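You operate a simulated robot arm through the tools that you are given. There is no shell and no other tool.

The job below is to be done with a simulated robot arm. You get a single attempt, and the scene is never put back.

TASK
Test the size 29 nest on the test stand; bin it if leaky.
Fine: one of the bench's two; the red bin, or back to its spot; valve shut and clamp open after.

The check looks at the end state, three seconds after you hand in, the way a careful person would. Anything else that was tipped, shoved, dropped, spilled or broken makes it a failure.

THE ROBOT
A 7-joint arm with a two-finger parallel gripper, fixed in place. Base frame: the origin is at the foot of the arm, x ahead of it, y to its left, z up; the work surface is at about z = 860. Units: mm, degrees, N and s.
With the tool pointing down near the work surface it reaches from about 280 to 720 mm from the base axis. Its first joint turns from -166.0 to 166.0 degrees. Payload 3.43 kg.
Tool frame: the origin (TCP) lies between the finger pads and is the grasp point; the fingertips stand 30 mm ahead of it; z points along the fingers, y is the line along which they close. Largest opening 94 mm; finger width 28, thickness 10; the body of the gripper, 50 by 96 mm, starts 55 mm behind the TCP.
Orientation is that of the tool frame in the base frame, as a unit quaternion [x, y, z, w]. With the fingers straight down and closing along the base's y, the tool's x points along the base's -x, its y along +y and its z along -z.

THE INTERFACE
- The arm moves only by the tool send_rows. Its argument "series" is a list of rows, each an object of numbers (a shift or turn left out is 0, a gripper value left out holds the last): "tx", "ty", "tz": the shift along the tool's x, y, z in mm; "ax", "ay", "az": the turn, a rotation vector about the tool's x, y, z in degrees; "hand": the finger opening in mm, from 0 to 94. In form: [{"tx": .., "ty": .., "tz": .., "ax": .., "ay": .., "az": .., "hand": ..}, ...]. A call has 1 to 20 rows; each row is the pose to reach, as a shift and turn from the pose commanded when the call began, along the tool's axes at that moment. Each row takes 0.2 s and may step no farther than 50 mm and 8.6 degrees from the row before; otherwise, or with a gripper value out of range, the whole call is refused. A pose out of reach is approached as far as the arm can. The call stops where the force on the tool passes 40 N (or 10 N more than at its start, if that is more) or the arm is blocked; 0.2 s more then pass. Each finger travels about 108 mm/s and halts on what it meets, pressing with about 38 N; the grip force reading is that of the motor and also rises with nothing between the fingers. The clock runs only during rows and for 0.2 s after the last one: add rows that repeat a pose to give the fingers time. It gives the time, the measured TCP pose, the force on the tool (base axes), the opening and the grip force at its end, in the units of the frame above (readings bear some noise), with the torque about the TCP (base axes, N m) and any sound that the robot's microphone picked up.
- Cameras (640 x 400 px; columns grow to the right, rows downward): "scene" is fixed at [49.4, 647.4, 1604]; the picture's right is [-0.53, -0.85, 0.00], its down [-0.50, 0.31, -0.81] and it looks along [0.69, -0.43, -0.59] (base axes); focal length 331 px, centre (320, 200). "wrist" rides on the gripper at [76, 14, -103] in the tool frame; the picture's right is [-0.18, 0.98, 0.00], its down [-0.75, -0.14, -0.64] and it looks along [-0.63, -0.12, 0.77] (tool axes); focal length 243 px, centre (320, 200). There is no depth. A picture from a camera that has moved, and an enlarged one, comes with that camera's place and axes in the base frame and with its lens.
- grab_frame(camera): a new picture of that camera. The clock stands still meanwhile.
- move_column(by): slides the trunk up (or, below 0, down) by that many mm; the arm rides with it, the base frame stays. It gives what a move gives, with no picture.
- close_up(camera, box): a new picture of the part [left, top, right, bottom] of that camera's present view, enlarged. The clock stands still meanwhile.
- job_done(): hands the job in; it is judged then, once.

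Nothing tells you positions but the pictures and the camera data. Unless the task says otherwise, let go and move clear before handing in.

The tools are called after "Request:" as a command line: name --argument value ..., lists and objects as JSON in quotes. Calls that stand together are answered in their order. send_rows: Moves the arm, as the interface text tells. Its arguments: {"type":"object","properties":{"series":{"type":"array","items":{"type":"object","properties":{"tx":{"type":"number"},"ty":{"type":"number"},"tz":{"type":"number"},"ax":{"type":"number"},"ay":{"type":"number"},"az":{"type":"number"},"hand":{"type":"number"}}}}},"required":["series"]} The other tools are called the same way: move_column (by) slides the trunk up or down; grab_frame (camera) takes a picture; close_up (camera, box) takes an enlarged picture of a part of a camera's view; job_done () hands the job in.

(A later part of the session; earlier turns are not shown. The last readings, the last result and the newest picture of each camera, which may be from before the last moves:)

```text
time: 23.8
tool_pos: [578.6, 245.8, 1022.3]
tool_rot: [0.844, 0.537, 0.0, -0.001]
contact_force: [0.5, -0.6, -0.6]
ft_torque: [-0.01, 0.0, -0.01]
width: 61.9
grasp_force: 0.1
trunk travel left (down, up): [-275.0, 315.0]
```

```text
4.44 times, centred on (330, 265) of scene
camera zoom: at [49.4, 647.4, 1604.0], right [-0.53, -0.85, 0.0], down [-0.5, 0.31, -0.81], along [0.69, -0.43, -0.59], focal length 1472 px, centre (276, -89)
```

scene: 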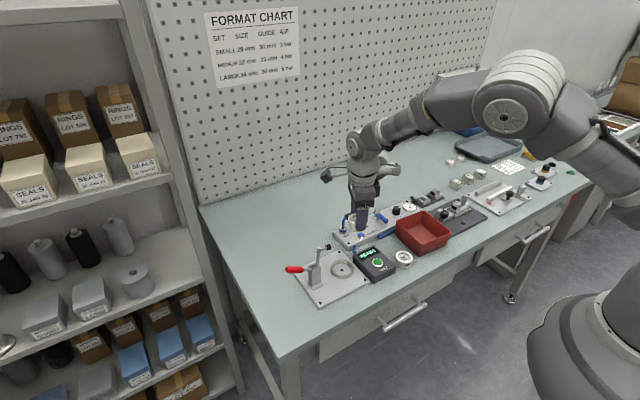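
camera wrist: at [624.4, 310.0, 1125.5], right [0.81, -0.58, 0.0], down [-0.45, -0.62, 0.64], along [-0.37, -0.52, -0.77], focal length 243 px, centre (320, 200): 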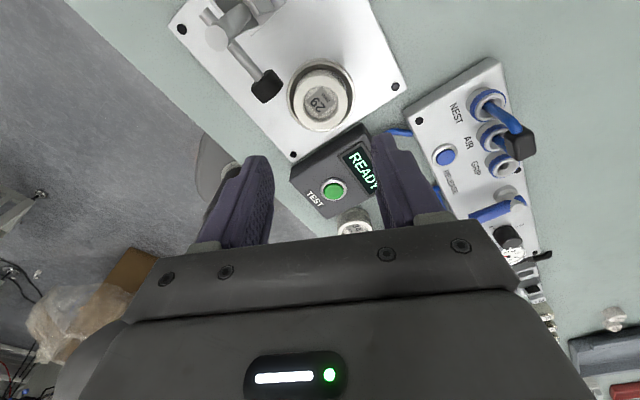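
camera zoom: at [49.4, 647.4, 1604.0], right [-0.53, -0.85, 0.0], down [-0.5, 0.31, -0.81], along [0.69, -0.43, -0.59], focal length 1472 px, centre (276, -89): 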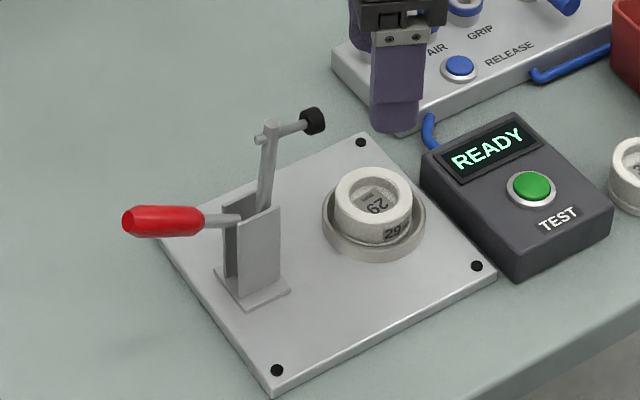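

Nest 29 is seated in the ring. Now I'll rise, turn the hand so that its fingers close along x, and hover over the clamp handle to look at it.

Request:
send_rows --series '[{"tz": -25, "hand": 70}, {"tz": -45, "hand": 80}, {"tx": 25, "ty": -12, "tz": -50, "az": -5}, {"tx": 60, "ty": -29, "tz": -50, "az": -12}, {"tx": 95, "ty": -46, "tz": -50, "az": -19}, {"tx": 120, "ty": -58, "tz": -50, "az": -25}, {"tx": 141.4, "ty": -68.2, "tz": -50, "az": -25}, {"tx": 141.4, "ty": -68.2, "tz": -50, "az": -25}]'

Request:
grab_frame --camera "wrist"

Request:
grab_frame --camera "scene"

```text
time: 25.6
tool_pos: [577.6, 400.4, 1072.9]
tool_rot: [0.706, 0.708, -0.001, -0.001]
contact_force: [0.3, 0.2, -0.2]
ft_torque: [0.03, 0.0, 0.0]
width: 79.9
grasp_force: 0.1
trunk travel left (down, up): [-275.0, 315.0]
```

```text
taken
camera wrist: at [591.7, 478.6, 1175.8], right [0.98, -0.18, 0.0], down [-0.14, -0.75, 0.64], along [-0.12, -0.63, -0.77], focal length 243 px, centre (320, 200)
```

wrist: 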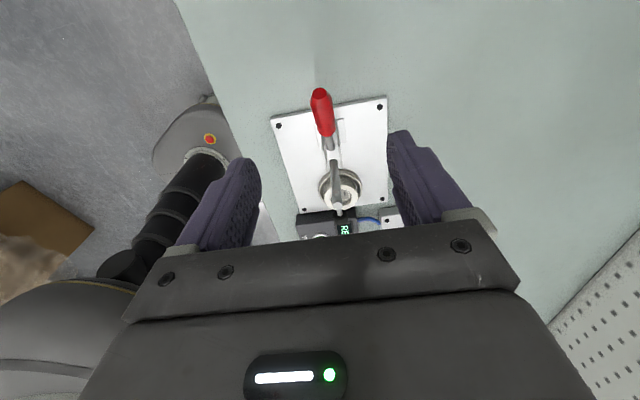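

```text
taken
```

scene: 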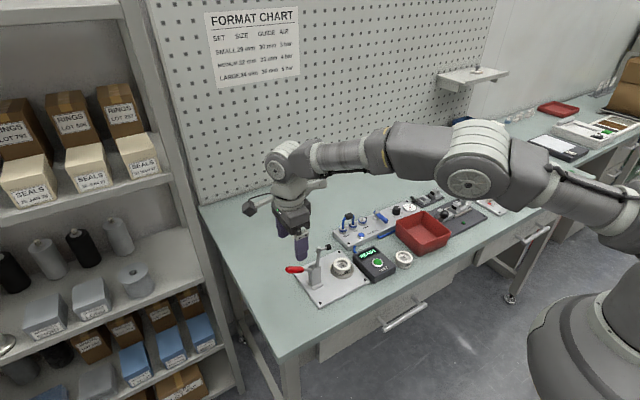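

Request:
close_up --camera "wrist" --box '[260, 70, 400, 230]'

Request:
close_up --camera "scene" --box '[275, 235, 365, 305]'

```text
2.50 times, centred on (330, 150) of wrist
camera zoom: at [591.7, 478.6, 1175.8], right [0.98, -0.18, 0.0], down [-0.14, -0.75, 0.64], along [-0.12, -0.63, -0.77], focal length 606 px, centre (295, 325)
```

zoom: 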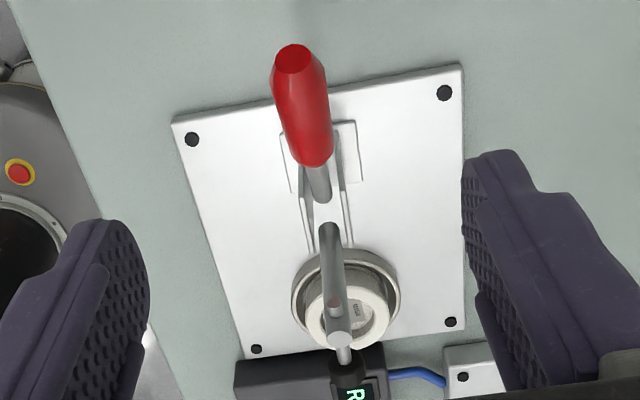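

```text
5.71 times, centred on (320, 270) of scene
camera zoom: at [49.4, 647.4, 1604.0], right [-0.53, -0.85, 0.0], down [-0.5, 0.31, -0.81], along [0.69, -0.43, -0.59], focal length 1893 px, centre (320, -200)
```

zoom: 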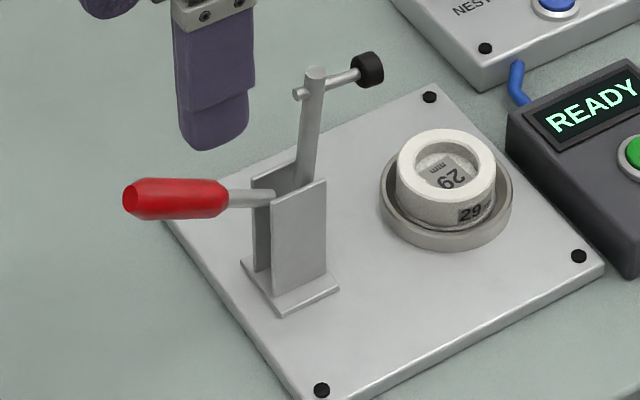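

The handle's red grip runs from about (581, 372, 944) to (581, 419, 975), and the clamp hinge is near (y 329, z 916). I'll descend so that the open fingers straddle the grip, checking on the way.

Request:
send_rows --series '[{"tx": 2, "ty": 1.4, "tz": 20, "hand": 60}, {"tx": 4.3, "ty": 2.8, "tz": 45, "hand": 50}, {"tx": 4.3, "ty": 2.8, "tz": 65, "hand": 50}, {"tx": 4.3, "ty": 2.8, "tz": 65, "hand": 50}]'

Request:
grab_frame --camera "wrist"

Request:
close_up --camera "scene" --box '[265, 215, 365, 305]'

```text
time: 26.6
tool_pos: [580.6, 403.9, 1006.5]
tool_rot: [0.707, 0.707, 0.0, 0.0]
contact_force: [0.0, 0.5, 0.6]
ft_torque: [-0.02, 0.0, 0.03]
width: 50.0
grasp_force: 0.2
trunk travel left (down, up): [-275.0, 315.0]
```

```text
taken
camera wrist: at [595.2, 482.1, 1110.0], right [0.98, -0.18, 0.0], down [-0.14, -0.75, 0.64], along [-0.12, -0.63, -0.77], focal length 243 px, centre (320, 200)
```

wrist: 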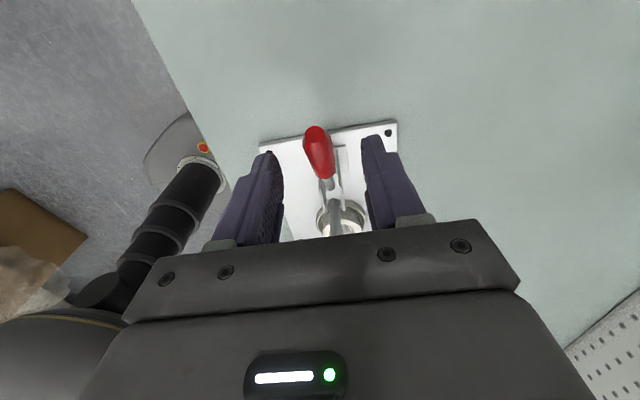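

```text
4.44 times, centred on (315, 260) of scene
camera zoom: at [49.4, 647.4, 1604.0], right [-0.53, -0.85, 0.0], down [-0.5, 0.31, -0.81], along [0.69, -0.43, -0.59], focal length 1472 px, centre (342, -67)
```

zoom: 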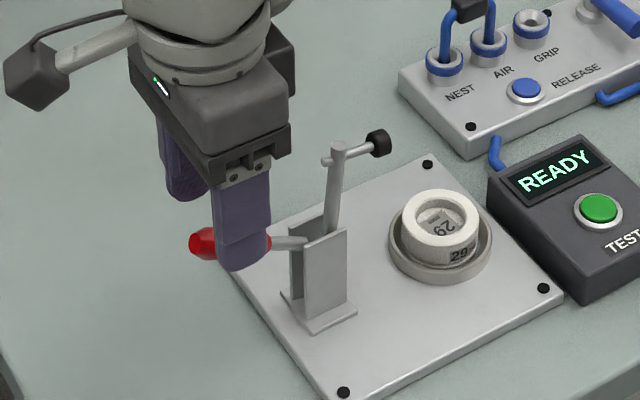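

Request:
send_rows --series '[{"tz": 15, "hand": 50}, {"tz": 29.6, "hand": 50}, {"tz": 29.6, "hand": 50}]'

Request:
close_up --camera "wrist" --box '[220, 90, 420, 230]'

Request:
close_up --camera "scene" --box '[265, 215, 365, 305]'

```text
time: 27.4
tool_pos: [579.4, 404.7, 978.3]
tool_rot: [0.707, 0.707, 0.0, 0.0]
contact_force: [-0.7, -0.5, -0.1]
ft_torque: [-0.01, 0.02, 0.01]
width: 50.2
grasp_force: 0.1
trunk travel left (down, up): [-275.0, 315.0]
```

```text
2.86 times, centred on (320, 160) of wrist
camera zoom: at [594.1, 482.5, 1080.6], right [0.98, -0.18, 0.0], down [-0.14, -0.75, 0.64], along [-0.12, -0.63, -0.77], focal length 693 px, centre (320, 314)
```

zoom: 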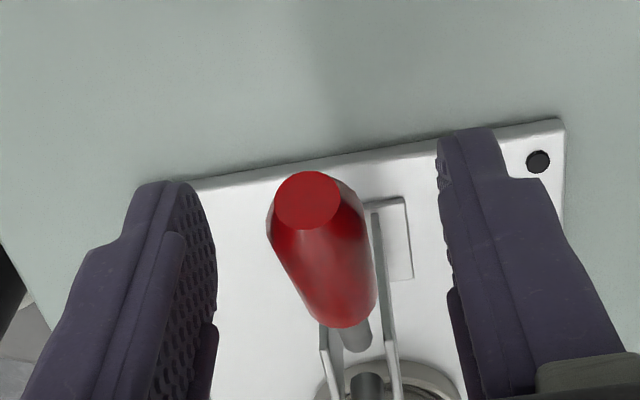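

```text
4.44 times, centred on (315, 260) of scene
camera zoom: at [49.4, 647.4, 1604.0], right [-0.53, -0.85, 0.0], down [-0.5, 0.31, -0.81], along [0.69, -0.43, -0.59], focal length 1472 px, centre (342, -67)
```

zoom: 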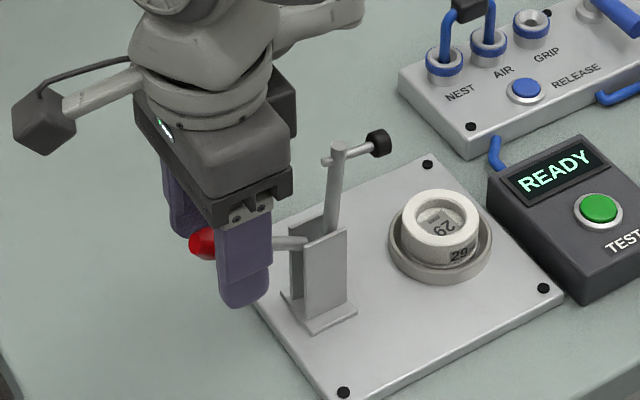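

The handle lies centred between the fingers. Closing on it now.

Request:
send_rows --series '[{"hand": 36}, {"hand": 24}, {"hand": 14}, {"hand": 14}]'

Request:
close_up --camera "wrist" --box '[220, 90, 420, 230]'

```text
time: 28.4
tool_pos: [580.1, 405.2, 978.2]
tool_rot: [0.707, 0.707, 0.0, 0.0]
contact_force: [2.3, 0.0, 0.2]
ft_torque: [0.0, -0.12, 0.19]
width: 17.9
grasp_force: 45.3
trunk travel left (down, up): [-275.0, 315.0]
```

```text
2.86 times, centred on (320, 160) of wrist
camera zoom: at [594.5, 482.4, 1080.7], right [0.98, -0.18, 0.0], down [-0.14, -0.75, 0.64], along [-0.12, -0.63, -0.77], focal length 693 px, centre (320, 314)
```

zoom: 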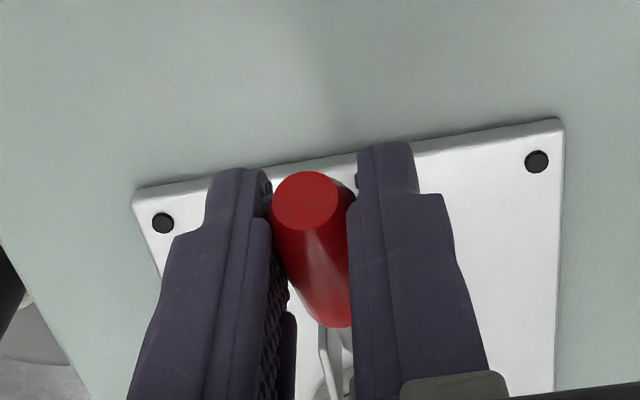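

Gripped at 18 mm. Now I'll swing the handle along its arc about the hinge, first about 20°.

Request:
send_rows --series '[{"tx": -3.2, "tz": -4.6, "hand": 10}, {"tx": -6.6, "tz": -8.9, "hand": 10}, {"tx": -10.2, "tz": -13, "hand": 10}, {"tx": -14.1, "tz": -16.8, "hand": 10}, {"tx": -18.2, "tz": -20.4, "hand": 10}, {"tx": -22.6, "tz": -23.8, "hand": 10}, {"tx": -22.6, "tz": -23.8, "hand": 10}]'

Request:
close_up --camera "scene" --box '[265, 215, 365, 305]'

```text
time: 30.0
tool_pos: [581.0, 385.2, 1000.5]
tool_rot: [0.706, 0.708, 0.0, -0.001]
contact_force: [-2.2, 19.1, -2.8]
ft_torque: [1.38, -0.04, 0.15]
width: 18.0
grasp_force: 45.0
trunk travel left (down, up): [-275.0, 315.0]
```

```text
4.44 times, centred on (315, 260) of scene
camera zoom: at [49.4, 647.4, 1604.0], right [-0.53, -0.85, 0.0], down [-0.5, 0.31, -0.81], along [0.69, -0.43, -0.59], focal length 1472 px, centre (342, -67)
```

zoom: 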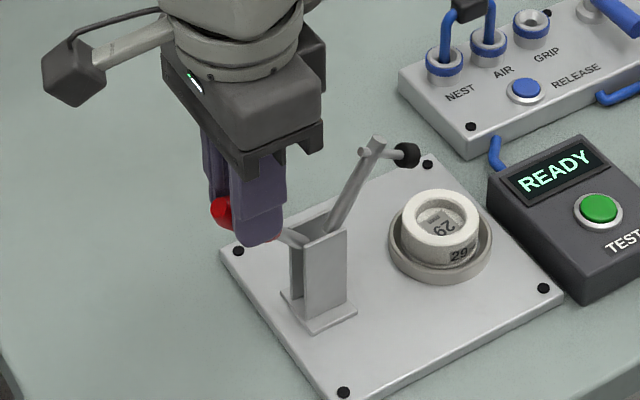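

The clamp arm is following. The resistance is modest (19 N), so I'll continue along the arc with a slightly larger radius.

Request:
send_rows --series '[{"tx": -4, "tz": -4.2}, {"tx": -8.6, "tz": -7.2}, {"tx": -13.5, "tz": -9.8}, {"tx": -18.6, "tz": -12}, {"tx": -23.8, "tz": -13.9}, {"tx": -29.2, "tz": -15.5}, {"tx": -29.2, "tz": -15.5}]'

Request:
close_up --camera "scene" --box '[265, 215, 365, 305]'

```text
time: 31.6
tool_pos: [581.6, 352.5, 1017.8]
tool_rot: [0.707, 0.707, 0.0, 0.001]
contact_force: [-1.1, -0.2, -0.2]
ft_torque: [-0.05, 0.0, 0.02]
width: 10.3
grasp_force: 0.1
trunk travel left (down, up): [-275.0, 315.0]
```

```text
4.44 times, centred on (315, 260) of scene
camera zoom: at [49.4, 647.4, 1604.0], right [-0.53, -0.85, 0.0], down [-0.5, 0.31, -0.81], along [0.69, -0.43, -0.59], focal length 1472 px, centre (342, -67)
```

zoom: 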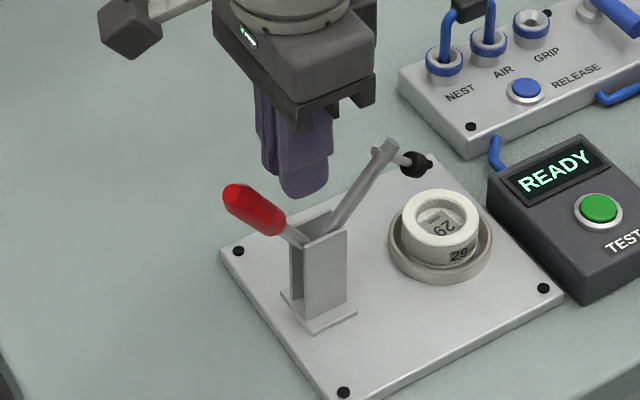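

The grip slipped, but the clamp stayed part-way at about 55°, held by friction. I'll push instead: close the fingers, go over to the +y side of the handle, and push it toward -y.

Request:
send_rows --series '[{"tz": -25, "hand": 0}, {"tz": -45, "hand": 0}, {"tx": 30, "tz": -45, "hand": 0}, {"tx": 60, "tz": -45, "hand": 0}, {"tx": 80, "tz": -45, "hand": 0}, {"tx": 80, "tz": -20, "hand": 0}, {"tx": 80, "tz": 11, "hand": 0}, {"tx": 80, "tz": 11, "hand": 0}]'

Request:
close_up --camera "scene" --box '[250, 205, 370, 305]'

Request:
grab_frame --camera "wrist"

```text
time: 33.4
tool_pos: [579.6, 432.9, 1004.4]
tool_rot: [0.707, 0.707, 0.0, 0.0]
contact_force: [-0.1, -0.1, 0.2]
ft_torque: [0.0, 0.01, -0.03]
width: 0.3
grasp_force: 32.6
trunk travel left (down, up): [-275.0, 315.0]
```

```text
4.00 times, centred on (310, 255) of scene
camera zoom: at [49.4, 647.4, 1604.0], right [-0.53, -0.85, 0.0], down [-0.5, 0.31, -0.81], along [0.69, -0.43, -0.59], focal length 1325 px, centre (360, -20)
```

zoom: 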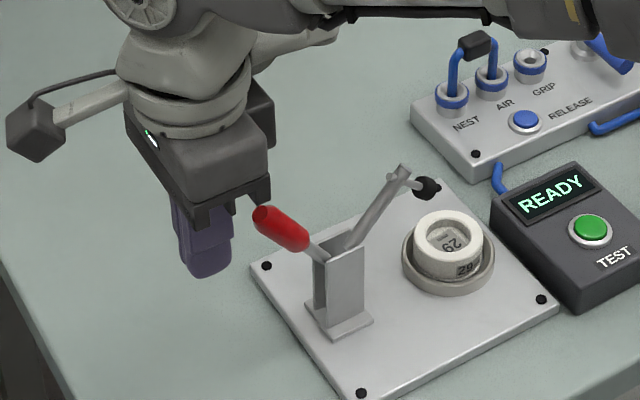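

```text
taken
camera wrist: at [594.1, 511.1, 1108.6], right [0.98, -0.18, 0.0], down [-0.14, -0.75, 0.64], along [-0.12, -0.63, -0.77], focal length 243 px, centre (320, 200)
```

wrist: 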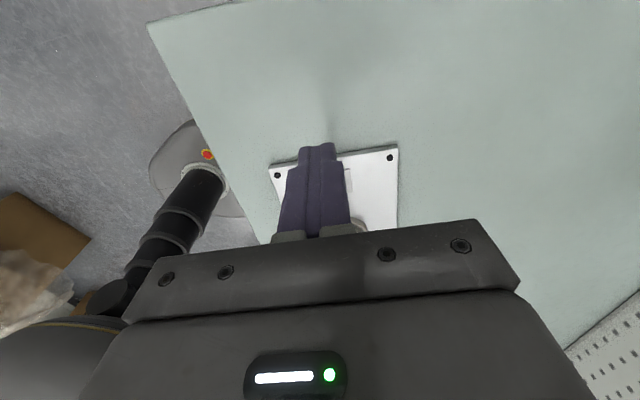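

Request:
send_rows --series '[{"tx": -10}, {"tx": -18}, {"tx": -24}, {"tx": -30}, {"tx": -36}, {"tx": -42}, {"tx": -48}, {"tx": -54}, {"tx": -54}]'

Request:
close_up --camera "scene" --box '[250, 205, 370, 305]'

```text
time: 35.4
tool_pos: [580.5, 379.1, 1004.7]
tool_rot: [0.707, 0.707, 0.0, 0.0]
contact_force: [-0.5, -0.7, 0.6]
ft_torque: [-0.03, -0.03, 0.0]
width: 0.1
grasp_force: 33.2
trunk travel left (down, up): [-275.0, 315.0]
```

```text
4.00 times, centred on (310, 255) of scene
camera zoom: at [49.4, 647.4, 1604.0], right [-0.53, -0.85, 0.0], down [-0.5, 0.31, -0.81], along [0.69, -0.43, -0.59], focal length 1325 px, centre (360, -20)
```

zoom: 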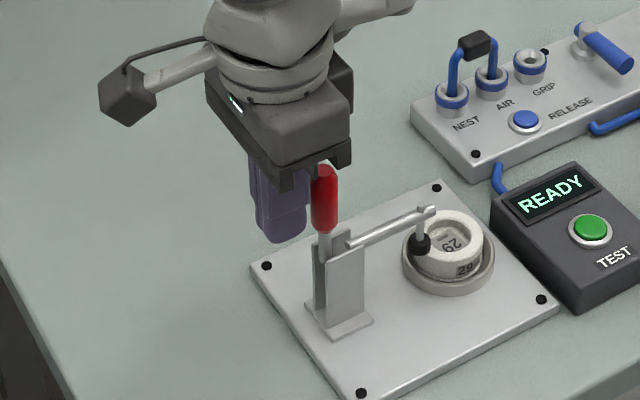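

Request:
close_up --camera "scene" --box '[310, 235, 370, 285]'

```text
8.00 times, centred on (340, 260) of scene
camera zoom: at [49.4, 647.4, 1604.0], right [-0.53, -0.85, 0.0], down [-0.5, 0.31, -0.81], along [0.69, -0.43, -0.59], focal length 2650 px, centre (160, -280)
```

zoom: 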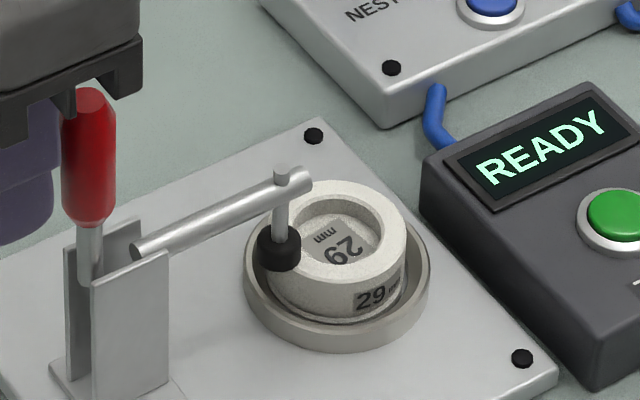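

The clamp snapped over: the arm is level and its tip is on the nest's rim. I'll nudge the handle a little further to make sure that it is fully closed.

Request:
send_rows --series '[{"tx": -4}, {"tx": -8}, {"tx": -11}, {"tx": -13}, {"tx": -13}]'

Request:
close_up --camera "scene" --box '[310, 235, 370, 285]'

```text
time: 36.6
tool_pos: [580.2, 370.8, 1006.7]
tool_rot: [0.706, 0.708, 0.002, 0.0]
contact_force: [4.2, 30.0, 6.3]
ft_torque: [-0.07, -0.02, 0.13]
width: 0.0
grasp_force: 32.6
trunk travel left (down, up): [-275.0, 315.0]
```

```text
8.00 times, centred on (340, 260) of scene
camera zoom: at [49.4, 647.4, 1604.0], right [-0.53, -0.85, 0.0], down [-0.5, 0.31, -0.81], along [0.69, -0.43, -0.59], focal length 2650 px, centre (160, -280)
```

zoom: 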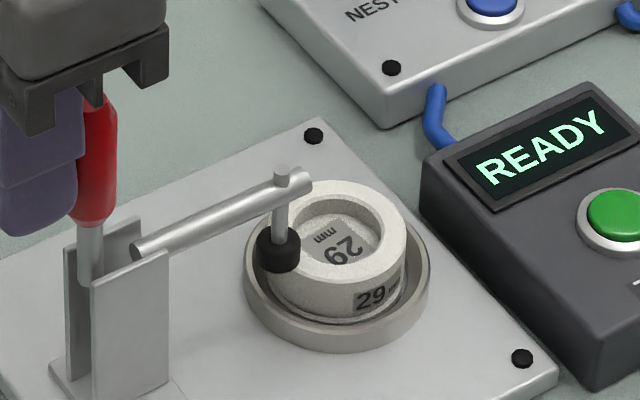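

Request:
send_rows --series '[{"tx": 15}, {"tx": 35}, {"tx": 35, "tz": -30}, {"tx": 35, "tz": -70}]'

Request:
close_up --camera "scene" --box '[480, 145, 540, 185]'

Request:
close_up --camera "scene" --box '[395, 170, 615, 260]'

```text
time: 37.6
tool_pos: [579.0, 401.0, 1076.6]
tool_rot: [0.707, 0.707, 0.0, 0.0]
contact_force: [-1.1, 0.0, 0.7]
ft_torque: [-0.01, 0.03, 0.01]
width: 0.2
grasp_force: 33.3
trunk travel left (down, up): [-275.0, 315.0]
```

```text
10.00 times, centred on (510, 165) of scene
camera zoom: at [49.4, 647.4, 1604.0], right [-0.53, -0.85, 0.0], down [-0.5, 0.31, -0.81], along [0.69, -0.43, -0.59], focal length 3313 px, centre (-1580, 550)
```

zoom: 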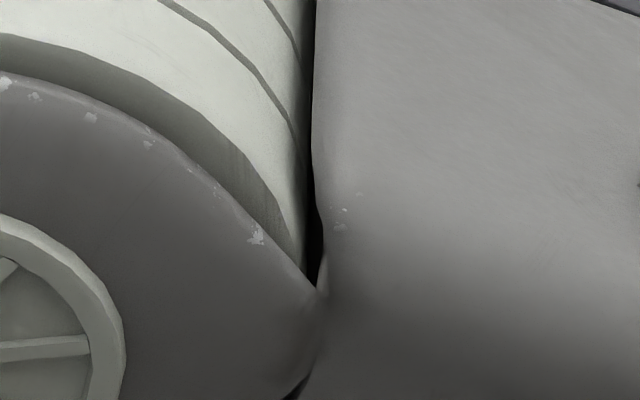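

```text
2.91 times, centred on (505, 215) of scene
camera zoom: at [49.4, 647.4, 1604.0], right [-0.53, -0.85, 0.0], down [-0.5, 0.31, -0.81], along [0.69, -0.43, -0.59], focal length 964 px, centre (-218, 156)
```

zoom: 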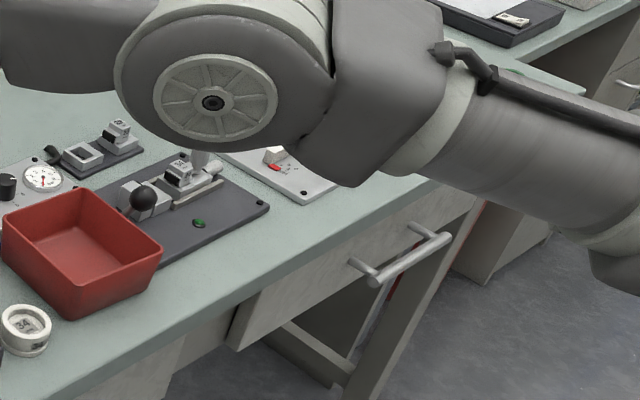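

The clamp holds firm against a 30 N push, so it is closed. Next I'll go look closely at the valve lever and its labels.

Request:
send_rows --series '[{"tx": -42, "ty": 12, "tz": 0}, {"tx": -84, "ty": 24, "tz": 0}, {"tx": -126, "ty": 36, "tz": 0}, {"tx": -168, "ty": 48, "tz": 10}, {"tx": -208, "ty": 60, "tz": 28}, {"tx": -246, "ty": 72, "tz": 46}, {"tx": -283.7, "ty": 84, "tz": 65}, {"tx": -283.7, "ty": 84, "tz": 65}]'

Request:
grab_frame --camera "wrist"

Request:
grab_frame --camera "scene"

Request:
close_up --camera "scene" --box '[480, 145, 540, 185]'

```text
time: 39.4
tool_pos: [664.8, 116.6, 1010.3]
tool_rot: [0.706, 0.708, -0.001, 0.0]
contact_force: [-0.4, 0.0, -0.3]
ft_torque: [0.03, -0.03, 0.0]
width: 0.1
grasp_force: 32.9
trunk travel left (down, up): [-275.0, 315.0]
```

```text
taken
camera wrist: at [679.2, 194.7, 1114.3], right [0.98, -0.18, 0.0], down [-0.14, -0.75, 0.64], along [-0.12, -0.63, -0.77], focal length 243 px, centre (320, 200)
```

wrist: 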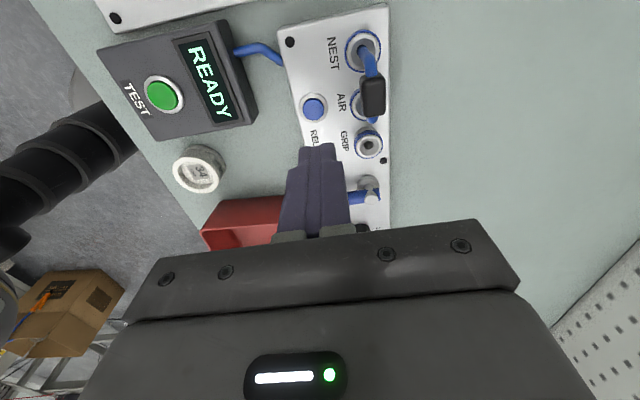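

```text
taken
```

scene: 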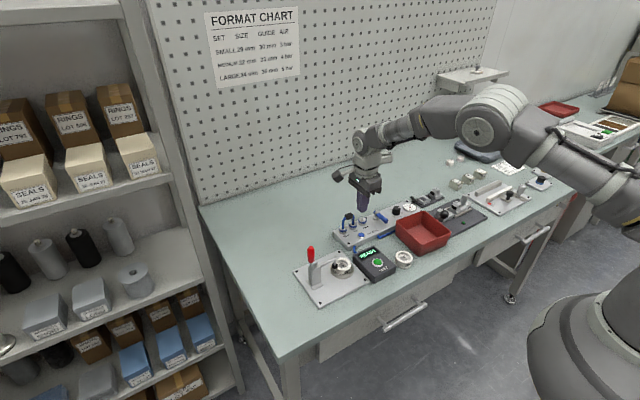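

```text
10.00 times, centred on (510, 165) of scene
camera zoom: at [49.4, 647.4, 1604.0], right [-0.53, -0.85, 0.0], down [-0.5, 0.31, -0.81], along [0.69, -0.43, -0.59], focal length 3313 px, centre (-1580, 550)
```

zoom: 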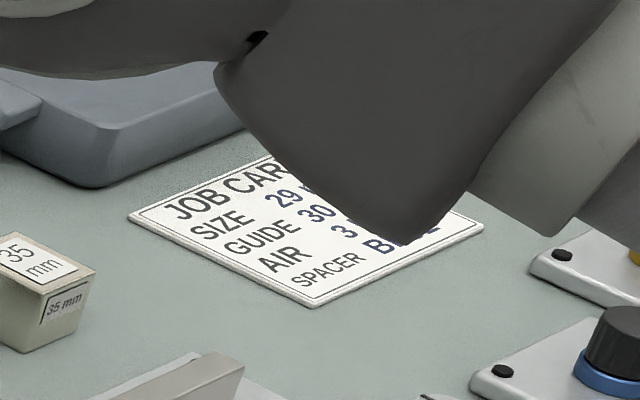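

Request:
close_up --camera "scene" --box '[365, 200, 405, 230]'

Request:
close_up --camera "wrist" --box '[200, 110, 420, 240]'

```text
13.33 times, centred on (385, 215) of scene
camera zoom: at [49.4, 647.4, 1604.0], right [-0.53, -0.85, 0.0], down [-0.5, 0.31, -0.81], along [0.69, -0.43, -0.59], focal length 4417 px, centre (-547, 0)
```

zoom: 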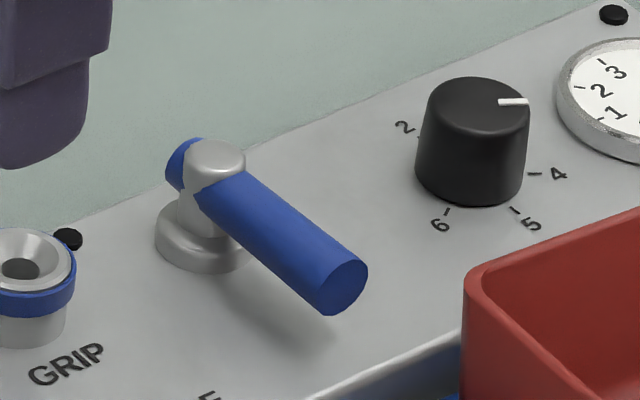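

```text
2.91 times, centred on (310, 175) of wrist
camera zoom: at [679.2, 194.7, 1114.3], right [0.98, -0.18, 0.0], down [-0.14, -0.75, 0.64], along [-0.12, -0.63, -0.77], focal length 706 px, centre (349, 273)
```

zoom: 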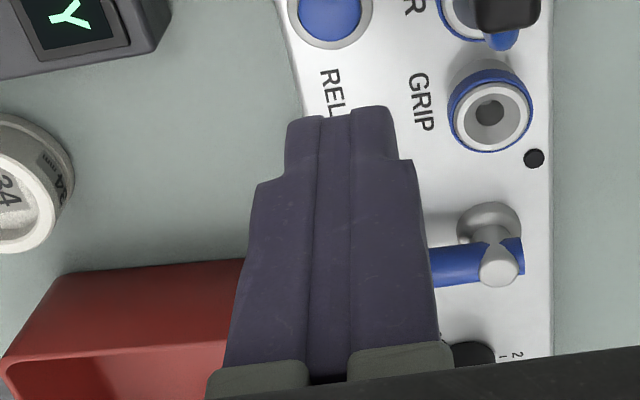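

The valve lever runs from its post near (702, 15) to its tip near (651, 15), pointing toward -x; the GRIP port blocks a swing to +y, so it must open toward -y. I'll hover over the lever with the fingers turned to close across it.

Request:
send_rows --series '[{"tx": -10, "ty": 0, "tz": 2, "az": -8.2, "hand": 20}, {"tx": -20, "ty": 0, "tz": 4, "az": -16.4, "hand": 40}, {"tx": -30, "ty": 0, "tz": 6, "az": -24.6, "hand": 50}, {"tx": -40, "ty": -1, "tz": 8, "az": -32.8, "hand": 50}, {"tx": -50, "ty": -1, "tz": 10, "az": -41, "hand": 50}, {"tx": -60, "ty": -2, "tz": 12, "az": -49.2, "hand": 50}, {"tx": -70, "ty": -2, "tz": 14, "az": -57.4, "hand": 50}, {"tx": -80, "ty": -2, "tz": 16, "az": -65.6, "hand": 50}, {"tx": -90, "ty": -3, "tz": 18, "az": -73.8, "hand": 50}, {"tx": -102, "ty": -3, "tz": 20, "az": -82, "hand": 50}, {"tx": -102, "ty": -3, "tz": 20, "az": -90, "hand": 50}, {"tx": -102, "ty": -3, "tz": 20, "az": -90, "hand": 50}]'

Request:
grab_frame --camera "wrist"

Request:
close_up --camera "scene" --box '[340, 150, 440, 250]'

```text
time: 42.0
tool_pos: [660.9, 15.3, 990.7]
tool_rot: [-0.001, 1.0, 0.001, 0.0]
contact_force: [-0.2, -0.6, 0.0]
ft_torque: [-0.03, 0.02, 0.01]
width: 50.1
grasp_force: 0.1
trunk travel left (down, up): [-275.0, 315.0]
```

```text
taken
camera wrist: at [585.0, 31.5, 1094.0], right [0.18, 0.98, 0.0], down [0.75, -0.14, 0.64], along [0.63, -0.12, -0.77], focal length 243 px, centre (320, 200)
```

wrist: 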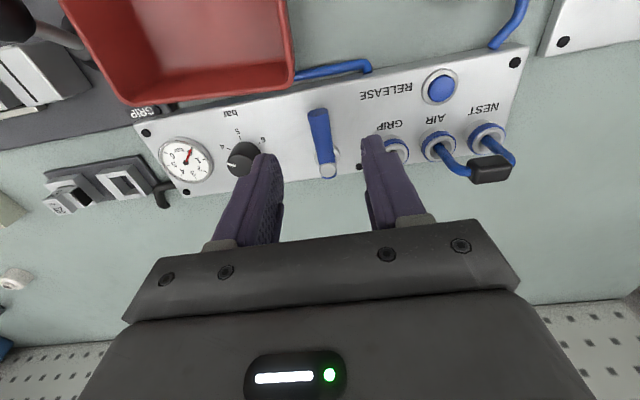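

```text
4.00 times, centred on (390, 200) of scene
camera zoom: at [49.4, 647.4, 1604.0], right [-0.53, -0.85, 0.0], down [-0.5, 0.31, -0.81], along [0.69, -0.43, -0.59], focal length 1325 px, centre (40, 200)
```

zoom: 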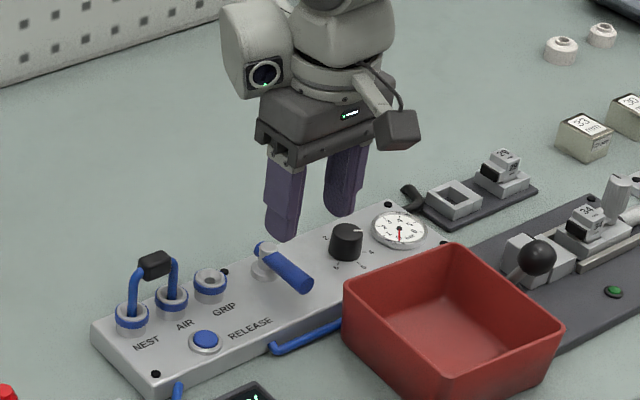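

Request:
close_up --camera "wrist" --box '[220, 90, 400, 200]'

```text
3.56 times, centred on (310, 145) of wrist
camera zoom: at [585.0, 31.5, 1094.0], right [0.18, 0.98, 0.0], down [0.75, -0.14, 0.64], along [0.63, -0.12, -0.77], focal length 863 px, centre (356, 396)
```

zoom: 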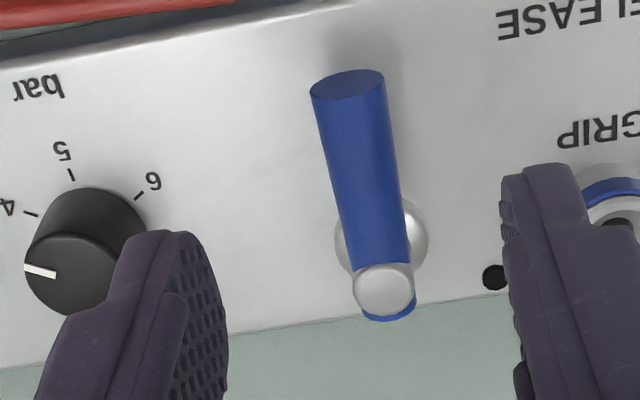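

The lever axis is at y≈14, z≈900, and the panel top is at z≈882. I'll descend over the lever and close on it.

Request:
send_rows --series '[{"tx": -2, "ty": -0.3, "tz": 20, "hand": 50}, {"tx": -4, "ty": -0.6, "tz": 40, "hand": 46}, {"tx": -4, "ty": -0.6, "tz": 60, "hand": 44}, {"tx": -4, "ty": -0.6, "tz": 72, "hand": 44}, {"tx": -4, "ty": -0.6, "tz": 72, "hand": 44}]'

Request:
close_up --camera "wrist" --box '[220, 80, 420, 230]'

Request:
close_up --camera "scene" --box '[345, 180, 425, 240]'

```text
time: 43.2
tool_pos: [664.5, 14.4, 918.2]
tool_rot: [-0.001, 1.0, 0.0, 0.001]
contact_force: [0.1, -0.8, -0.6]
ft_torque: [0.01, -0.01, -0.01]
width: 44.0
grasp_force: 0.1
trunk travel left (down, up): [-275.0, 315.0]
```

```text
2.67 times, centred on (320, 155) of wrist
camera zoom: at [589.1, 30.5, 1021.3], right [0.18, 0.98, 0.0], down [0.75, -0.14, 0.64], along [0.63, -0.12, -0.77], focal length 647 px, centre (320, 320)
```

zoom: 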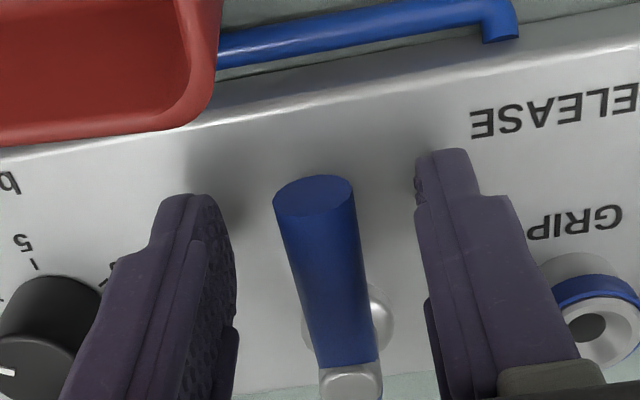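

```text
6.67 times, centred on (385, 210) of scene
camera zoom: at [49.4, 647.4, 1604.0], right [-0.53, -0.85, 0.0], down [-0.5, 0.31, -0.81], along [0.69, -0.43, -0.59], focal length 2209 px, centre (-113, 133)
```

zoom: 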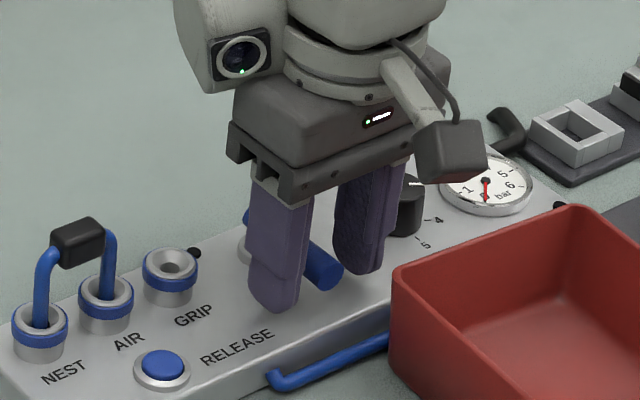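

Request:
send_rows --series '[{"hand": 30}, {"hand": 20}, {"hand": 12}, {"hand": 12}]'

Request:
close_up --camera "wrist" --box '[220, 80, 420, 230]'

```text
time: 44.2
tool_pos: [665.7, 15.0, 916.7]
tool_rot: [-0.001, 1.0, 0.001, 0.001]
contact_force: [-0.5, 2.4, -0.3]
ft_torque: [0.02, 0.07, 0.08]
width: 15.6
grasp_force: 45.0
trunk travel left (down, up): [-275.0, 315.0]
```

```text
2.67 times, centred on (320, 155) of wrist
camera zoom: at [589.1, 30.8, 1021.5], right [0.18, 0.98, 0.0], down [0.75, -0.14, 0.64], along [0.63, -0.12, -0.77], focal length 647 px, centre (320, 320)
```

zoom: 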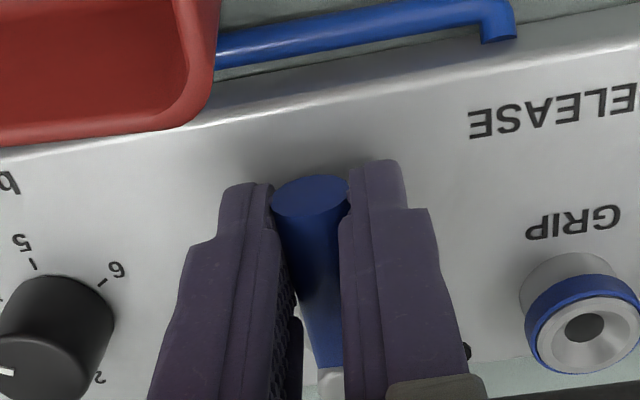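

Gripped. I'll try turning the lever toward -y by about 16° and watch the force.

Request:
send_rows --series '[{"tx": -0.1, "ty": -2.65, "az": -4}, {"tx": -0.37, "ty": -5.29, "az": -8}, {"tx": -0.83, "ty": -7.9, "az": -12}, {"tx": -1.47, "ty": -10.47, "az": -16}, {"tx": -1.47, "ty": -10.47, "az": -16}]'

Request:
close_up --camera "wrist" --box '[220, 80, 420, 230]'

Request:
close_up --camera "scene" --box '[345, 180, 425, 240]'

```text
time: 45.4
tool_pos: [667.4, 5.3, 916.8]
tool_rot: [-0.14, 0.99, 0.0, 0.0]
contact_force: [-1.4, 3.7, 5.6]
ft_torque: [-0.29, 1.09, 0.16]
width: 15.6
grasp_force: 44.7
trunk travel left (down, up): [-275.0, 315.0]
```

```text
2.67 times, centred on (320, 155) of wrist
camera zoom: at [589.6, -1.3, 1021.4], right [-0.1, 1.0, 0.0], down [0.76, 0.07, 0.64], along [0.64, 0.06, -0.77], focal length 647 px, centre (320, 320)
```

zoom: 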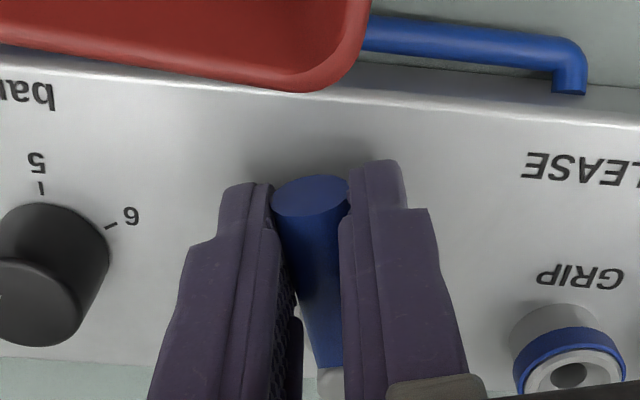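

```text
6.67 times, centred on (385, 210) of scene
camera zoom: at [49.4, 647.4, 1604.0], right [-0.53, -0.85, 0.0], down [-0.5, 0.31, -0.81], along [0.69, -0.43, -0.59], focal length 2209 px, centre (-113, 133)
```

zoom: 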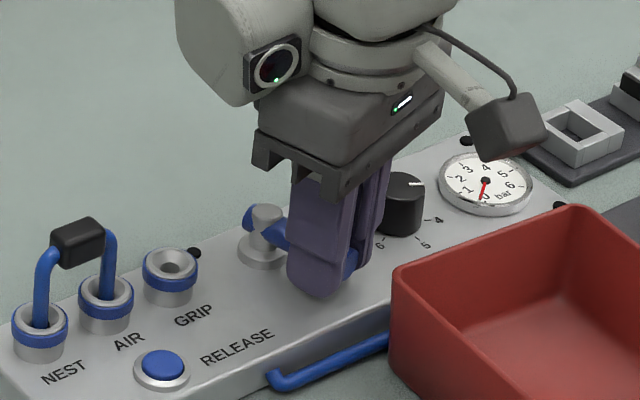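

It turns easily. Continuing the swing toward the full 90°.

Request:
send_rows --series '[{"tx": -0.37, "ty": -5.29, "az": -8}, {"tx": -1.47, "ty": -10.47, "az": -16}, {"tx": -3.29, "ty": -15.46, "az": -24}, {"tx": -5.77, "ty": -20.14, "az": -32}, {"tx": -8.89, "ty": -24.43, "az": -40}, {"tx": -12.57, "ty": -28.24, "az": -48}, {"tx": -16.75, "ty": -31.5, "az": -56}, {"tx": -21.34, "ty": -34.15, "az": -64}, {"tx": -21.34, "ty": -34.15, "az": -64}]'

Request:
grab_frame --camera "wrist"

Request:
close_up --camera "scene" --box '[345, 180, 425, 240]'

```text
time: 47.4
tool_pos: [696.4, -22.1, 919.0]
tool_rot: [-0.644, 0.765, 0.0, 0.0]
contact_force: [-2.9, -5.4, -1.9]
ft_torque: [-0.51, 0.09, 0.07]
width: 15.7
grasp_force: 45.3
trunk travel left (down, up): [-275.0, 315.0]
```

```text
taken
camera wrist: at [669.7, -93.4, 1021.5], right [-0.94, 0.35, 0.0], down [0.27, 0.72, 0.64], along [0.23, 0.6, -0.77], focal length 243 px, centre (320, 200)
```

wrist: 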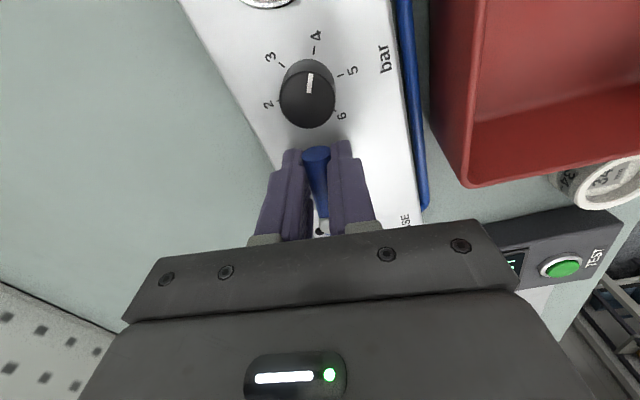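

```text
6.67 times, centred on (385, 210) of scene
camera zoom: at [49.4, 647.4, 1604.0], right [-0.53, -0.85, 0.0], down [-0.5, 0.31, -0.81], along [0.69, -0.43, -0.59], focal length 2209 px, centre (-113, 133)
```

zoom: 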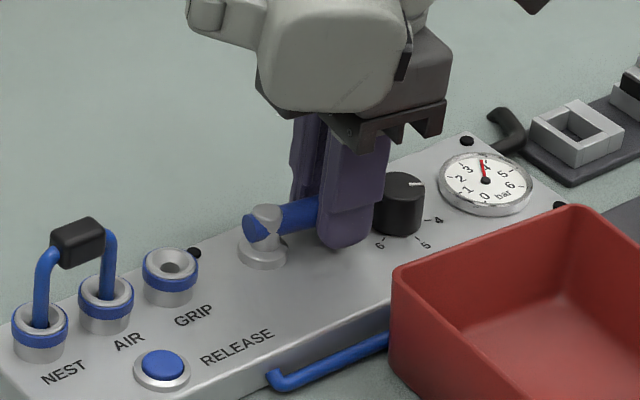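

The gauge now shows 4 bar, so the valve opens in this direction. I'll turn the final 10°.

Request:
send_rows --series '[{"tx": -0.14, "ty": -3.3, "az": -5}, {"tx": -0.58, "ty": -6.6, "az": -10}, {"tx": -0.58, "ty": -6.6, "az": -10}]'

Request:
close_up --camera "scene" --box '[345, 180, 425, 240]'

Request:
close_up --camera "wrist" --box '[240, 0, 400, 150]'

Request:
grab_frame --camera "scene"

```text
time: 48.2
tool_pos: [702.8, -23.0, 918.5]
tool_rot: [0.708, -0.706, 0.0, 0.0]
contact_force: [-6.1, -6.7, -7.2]
ft_torque: [-1.06, 0.09, 0.1]
width: 15.6
grasp_force: 45.2
trunk travel left (down, up): [-275.0, 315.0]
```

```text
6.67 times, centred on (385, 210) of scene
camera zoom: at [49.4, 647.4, 1604.0], right [-0.53, -0.85, 0.0], down [-0.5, 0.31, -0.81], along [0.69, -0.43, -0.59], focal length 2209 px, centre (-113, 133)
```

zoom: 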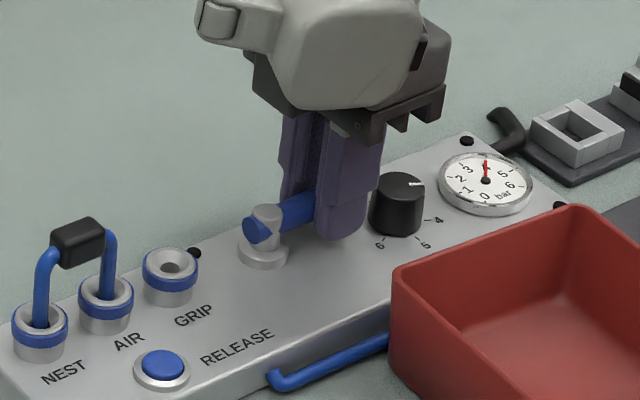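

```text
2.67 times, centred on (320, 75) of wrist
camera zoom: at [689.6, -97.7, 1021.5], right [-0.98, 0.18, 0.0], down [0.14, 0.75, 0.64], along [0.12, 0.63, -0.77], focal length 647 px, centre (320, 533)
```

zoom: 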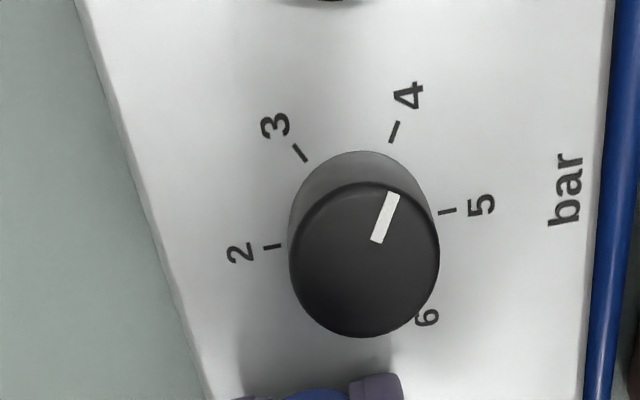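

```text
taken
```

scene: 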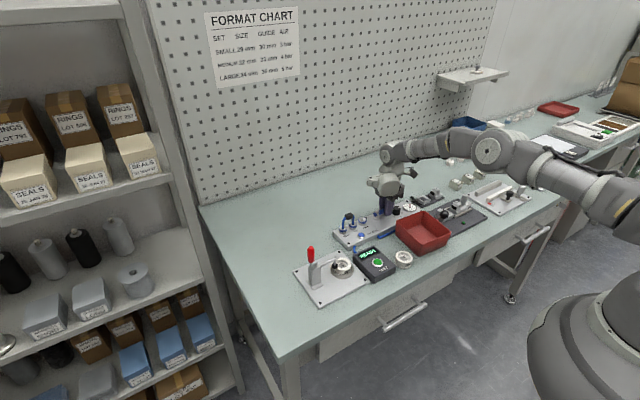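

The valve is fully open with 4 bar on the gauge, and the display still reads READY. I'll release the lever, rise, and go above the TEST button near (536, 154).

Request:
send_rows --series '[{"hand": 24}, {"hand": 36}, {"tz": -20, "hand": 36}, {"tz": -62, "hand": 30}, {"tx": -22, "ty": 21, "tz": -62, "az": 8.2, "hand": 10}, {"tx": -44, "ty": 42, "tz": -62, "az": 16.4, "hand": 0}, {"tx": -66, "ty": 63, "tz": -62, "az": 24.6, "hand": 0}, {"tx": -88, "ty": 84, "tz": -62, "az": 32.8}, {"tx": -110, "ty": 105, "tz": -62, "az": 41}, {"tx": -132, "ty": 126, "tz": -62, "az": 49.2}, {"tx": -155, "ty": 147, "tz": -62, "az": 57.4}, {"tx": -178.1, "ty": 168, "tz": -62, "az": 65.6}, {"tx": -178.1, "ty": 168, "tz": -62, "az": 73.8}, {"tx": -178.1, "ty": 168, "tz": -62, "az": 82}, {"tx": -178.1, "ty": 168, "tz": -62, "az": 90}, {"tx": -178.1, "ty": 168, "tz": -62, "az": 90}]'

Request:
grab_frame --camera "wrist"

Request:
close_up --camera "scene" --box '[320, 180, 440, 280]'

```text
time: 51.6
tool_pos: [535.2, 155.0, 980.7]
tool_rot: [0.0, 1.0, 0.0, 0.0]
contact_force: [0.5, 0.4, -0.1]
ft_torque: [0.0, -0.03, 0.0]
width: 0.0
grasp_force: 32.7
trunk travel left (down, up): [-275.0, 315.0]
```

```text
taken
camera wrist: at [459.2, 171.4, 1083.5], right [0.19, 0.98, 0.0], down [0.75, -0.14, 0.64], along [0.63, -0.12, -0.77], focal length 243 px, centre (320, 200)
```

wrist: 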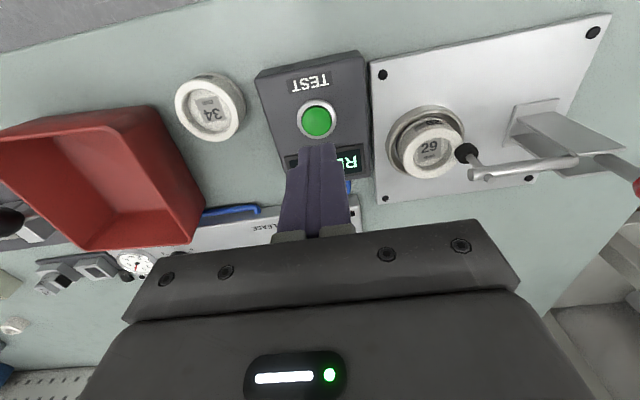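

```text
4.00 times, centred on (380, 230) of scene
camera zoom: at [49.4, 647.4, 1604.0], right [-0.53, -0.85, 0.0], down [-0.5, 0.31, -0.81], along [0.69, -0.43, -0.59], focal length 1325 px, centre (80, 80)
```

zoom: 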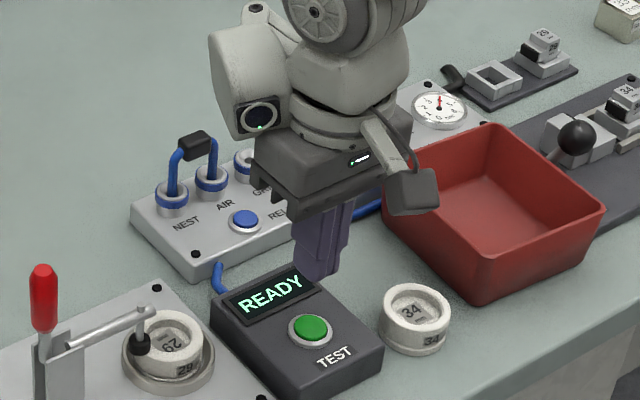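

Request:
close_up --camera "wrist" --box '[250, 60, 390, 180]'

```text
3.33 times, centred on (320, 120) of wrist
camera zoom: at [459.2, 171.4, 1083.5], right [0.19, 0.98, 0.0], down [0.75, -0.14, 0.64], along [0.63, -0.12, -0.77], focal length 809 px, centre (320, 467)
```

zoom: 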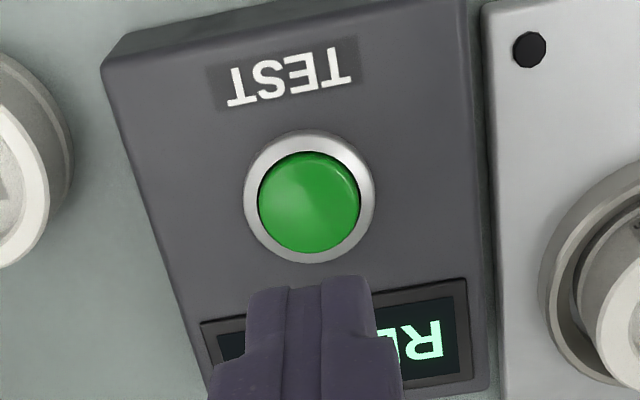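

The TEST button is at about (534.8, 152), top near z = 895. I'll align over it and press down gently.

Request:
send_rows --series '[{"tx": 1.2, "ty": -2.6, "tz": 20}, {"tx": 1.2, "ty": -2.6, "tz": 42}, {"tx": 1.2, "ty": -2.6, "tz": 50}, {"tx": 1.2, "ty": -2.6, "tz": 53}, {"tx": 1.2, "ty": -2.6, "tz": 55}, {"tx": 1.2, "ty": -2.6, "tz": 55}]'

Request:
close_up --camera "scene" --box '[340, 210, 420, 280]'

```text
time: 53.0
tool_pos: [534.0, 153.8, 925.7]
tool_rot: [0.0, 1.0, 0.0, 0.0]
contact_force: [0.0, -0.4, 2.5]
ft_torque: [-0.03, 0.02, -0.02]
width: 0.1
grasp_force: 32.8
trunk travel left (down, up): [-275.0, 315.0]
```

```text
5.71 times, centred on (380, 245) of scene
camera zoom: at [49.4, 647.4, 1604.0], right [-0.53, -0.85, 0.0], down [-0.5, 0.31, -0.81], along [0.69, -0.43, -0.59], focal length 1893 px, centre (-23, -57)
```

zoom: 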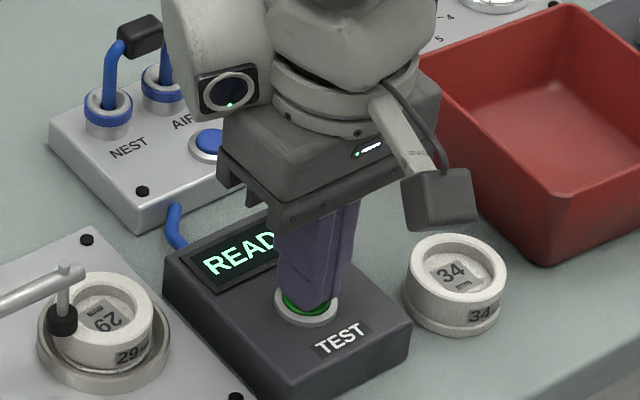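

Light contact (2.5 N) with the button. I'll press a few millimetres further.

Request:
send_rows --series '[{"tz": 1}, {"tz": 2}, {"tz": 3}, {"tz": 3}]'

Request:
close_up --camera "scene" --box '[340, 210, 420, 280]'

```text
time: 54.0
tool_pos: [534.2, 152.6, 923.6]
tool_rot: [-0.001, 1.0, 0.0, 0.001]
contact_force: [-0.2, 3.5, 7.4]
ft_torque: [0.1, 0.04, -0.02]
width: 0.2
grasp_force: 33.0
trunk travel left (down, up): [-275.0, 315.0]
heard: click
```

```text
5.71 times, centred on (380, 245) of scene
camera zoom: at [49.4, 647.4, 1604.0], right [-0.53, -0.85, 0.0], down [-0.5, 0.31, -0.81], along [0.69, -0.43, -0.59], focal length 1893 px, centre (-23, -57)
```

zoom: 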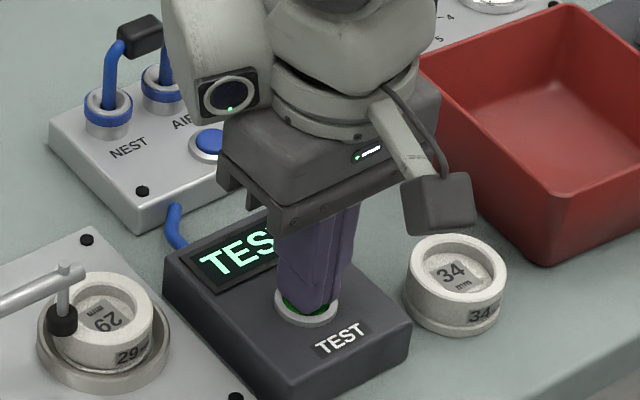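

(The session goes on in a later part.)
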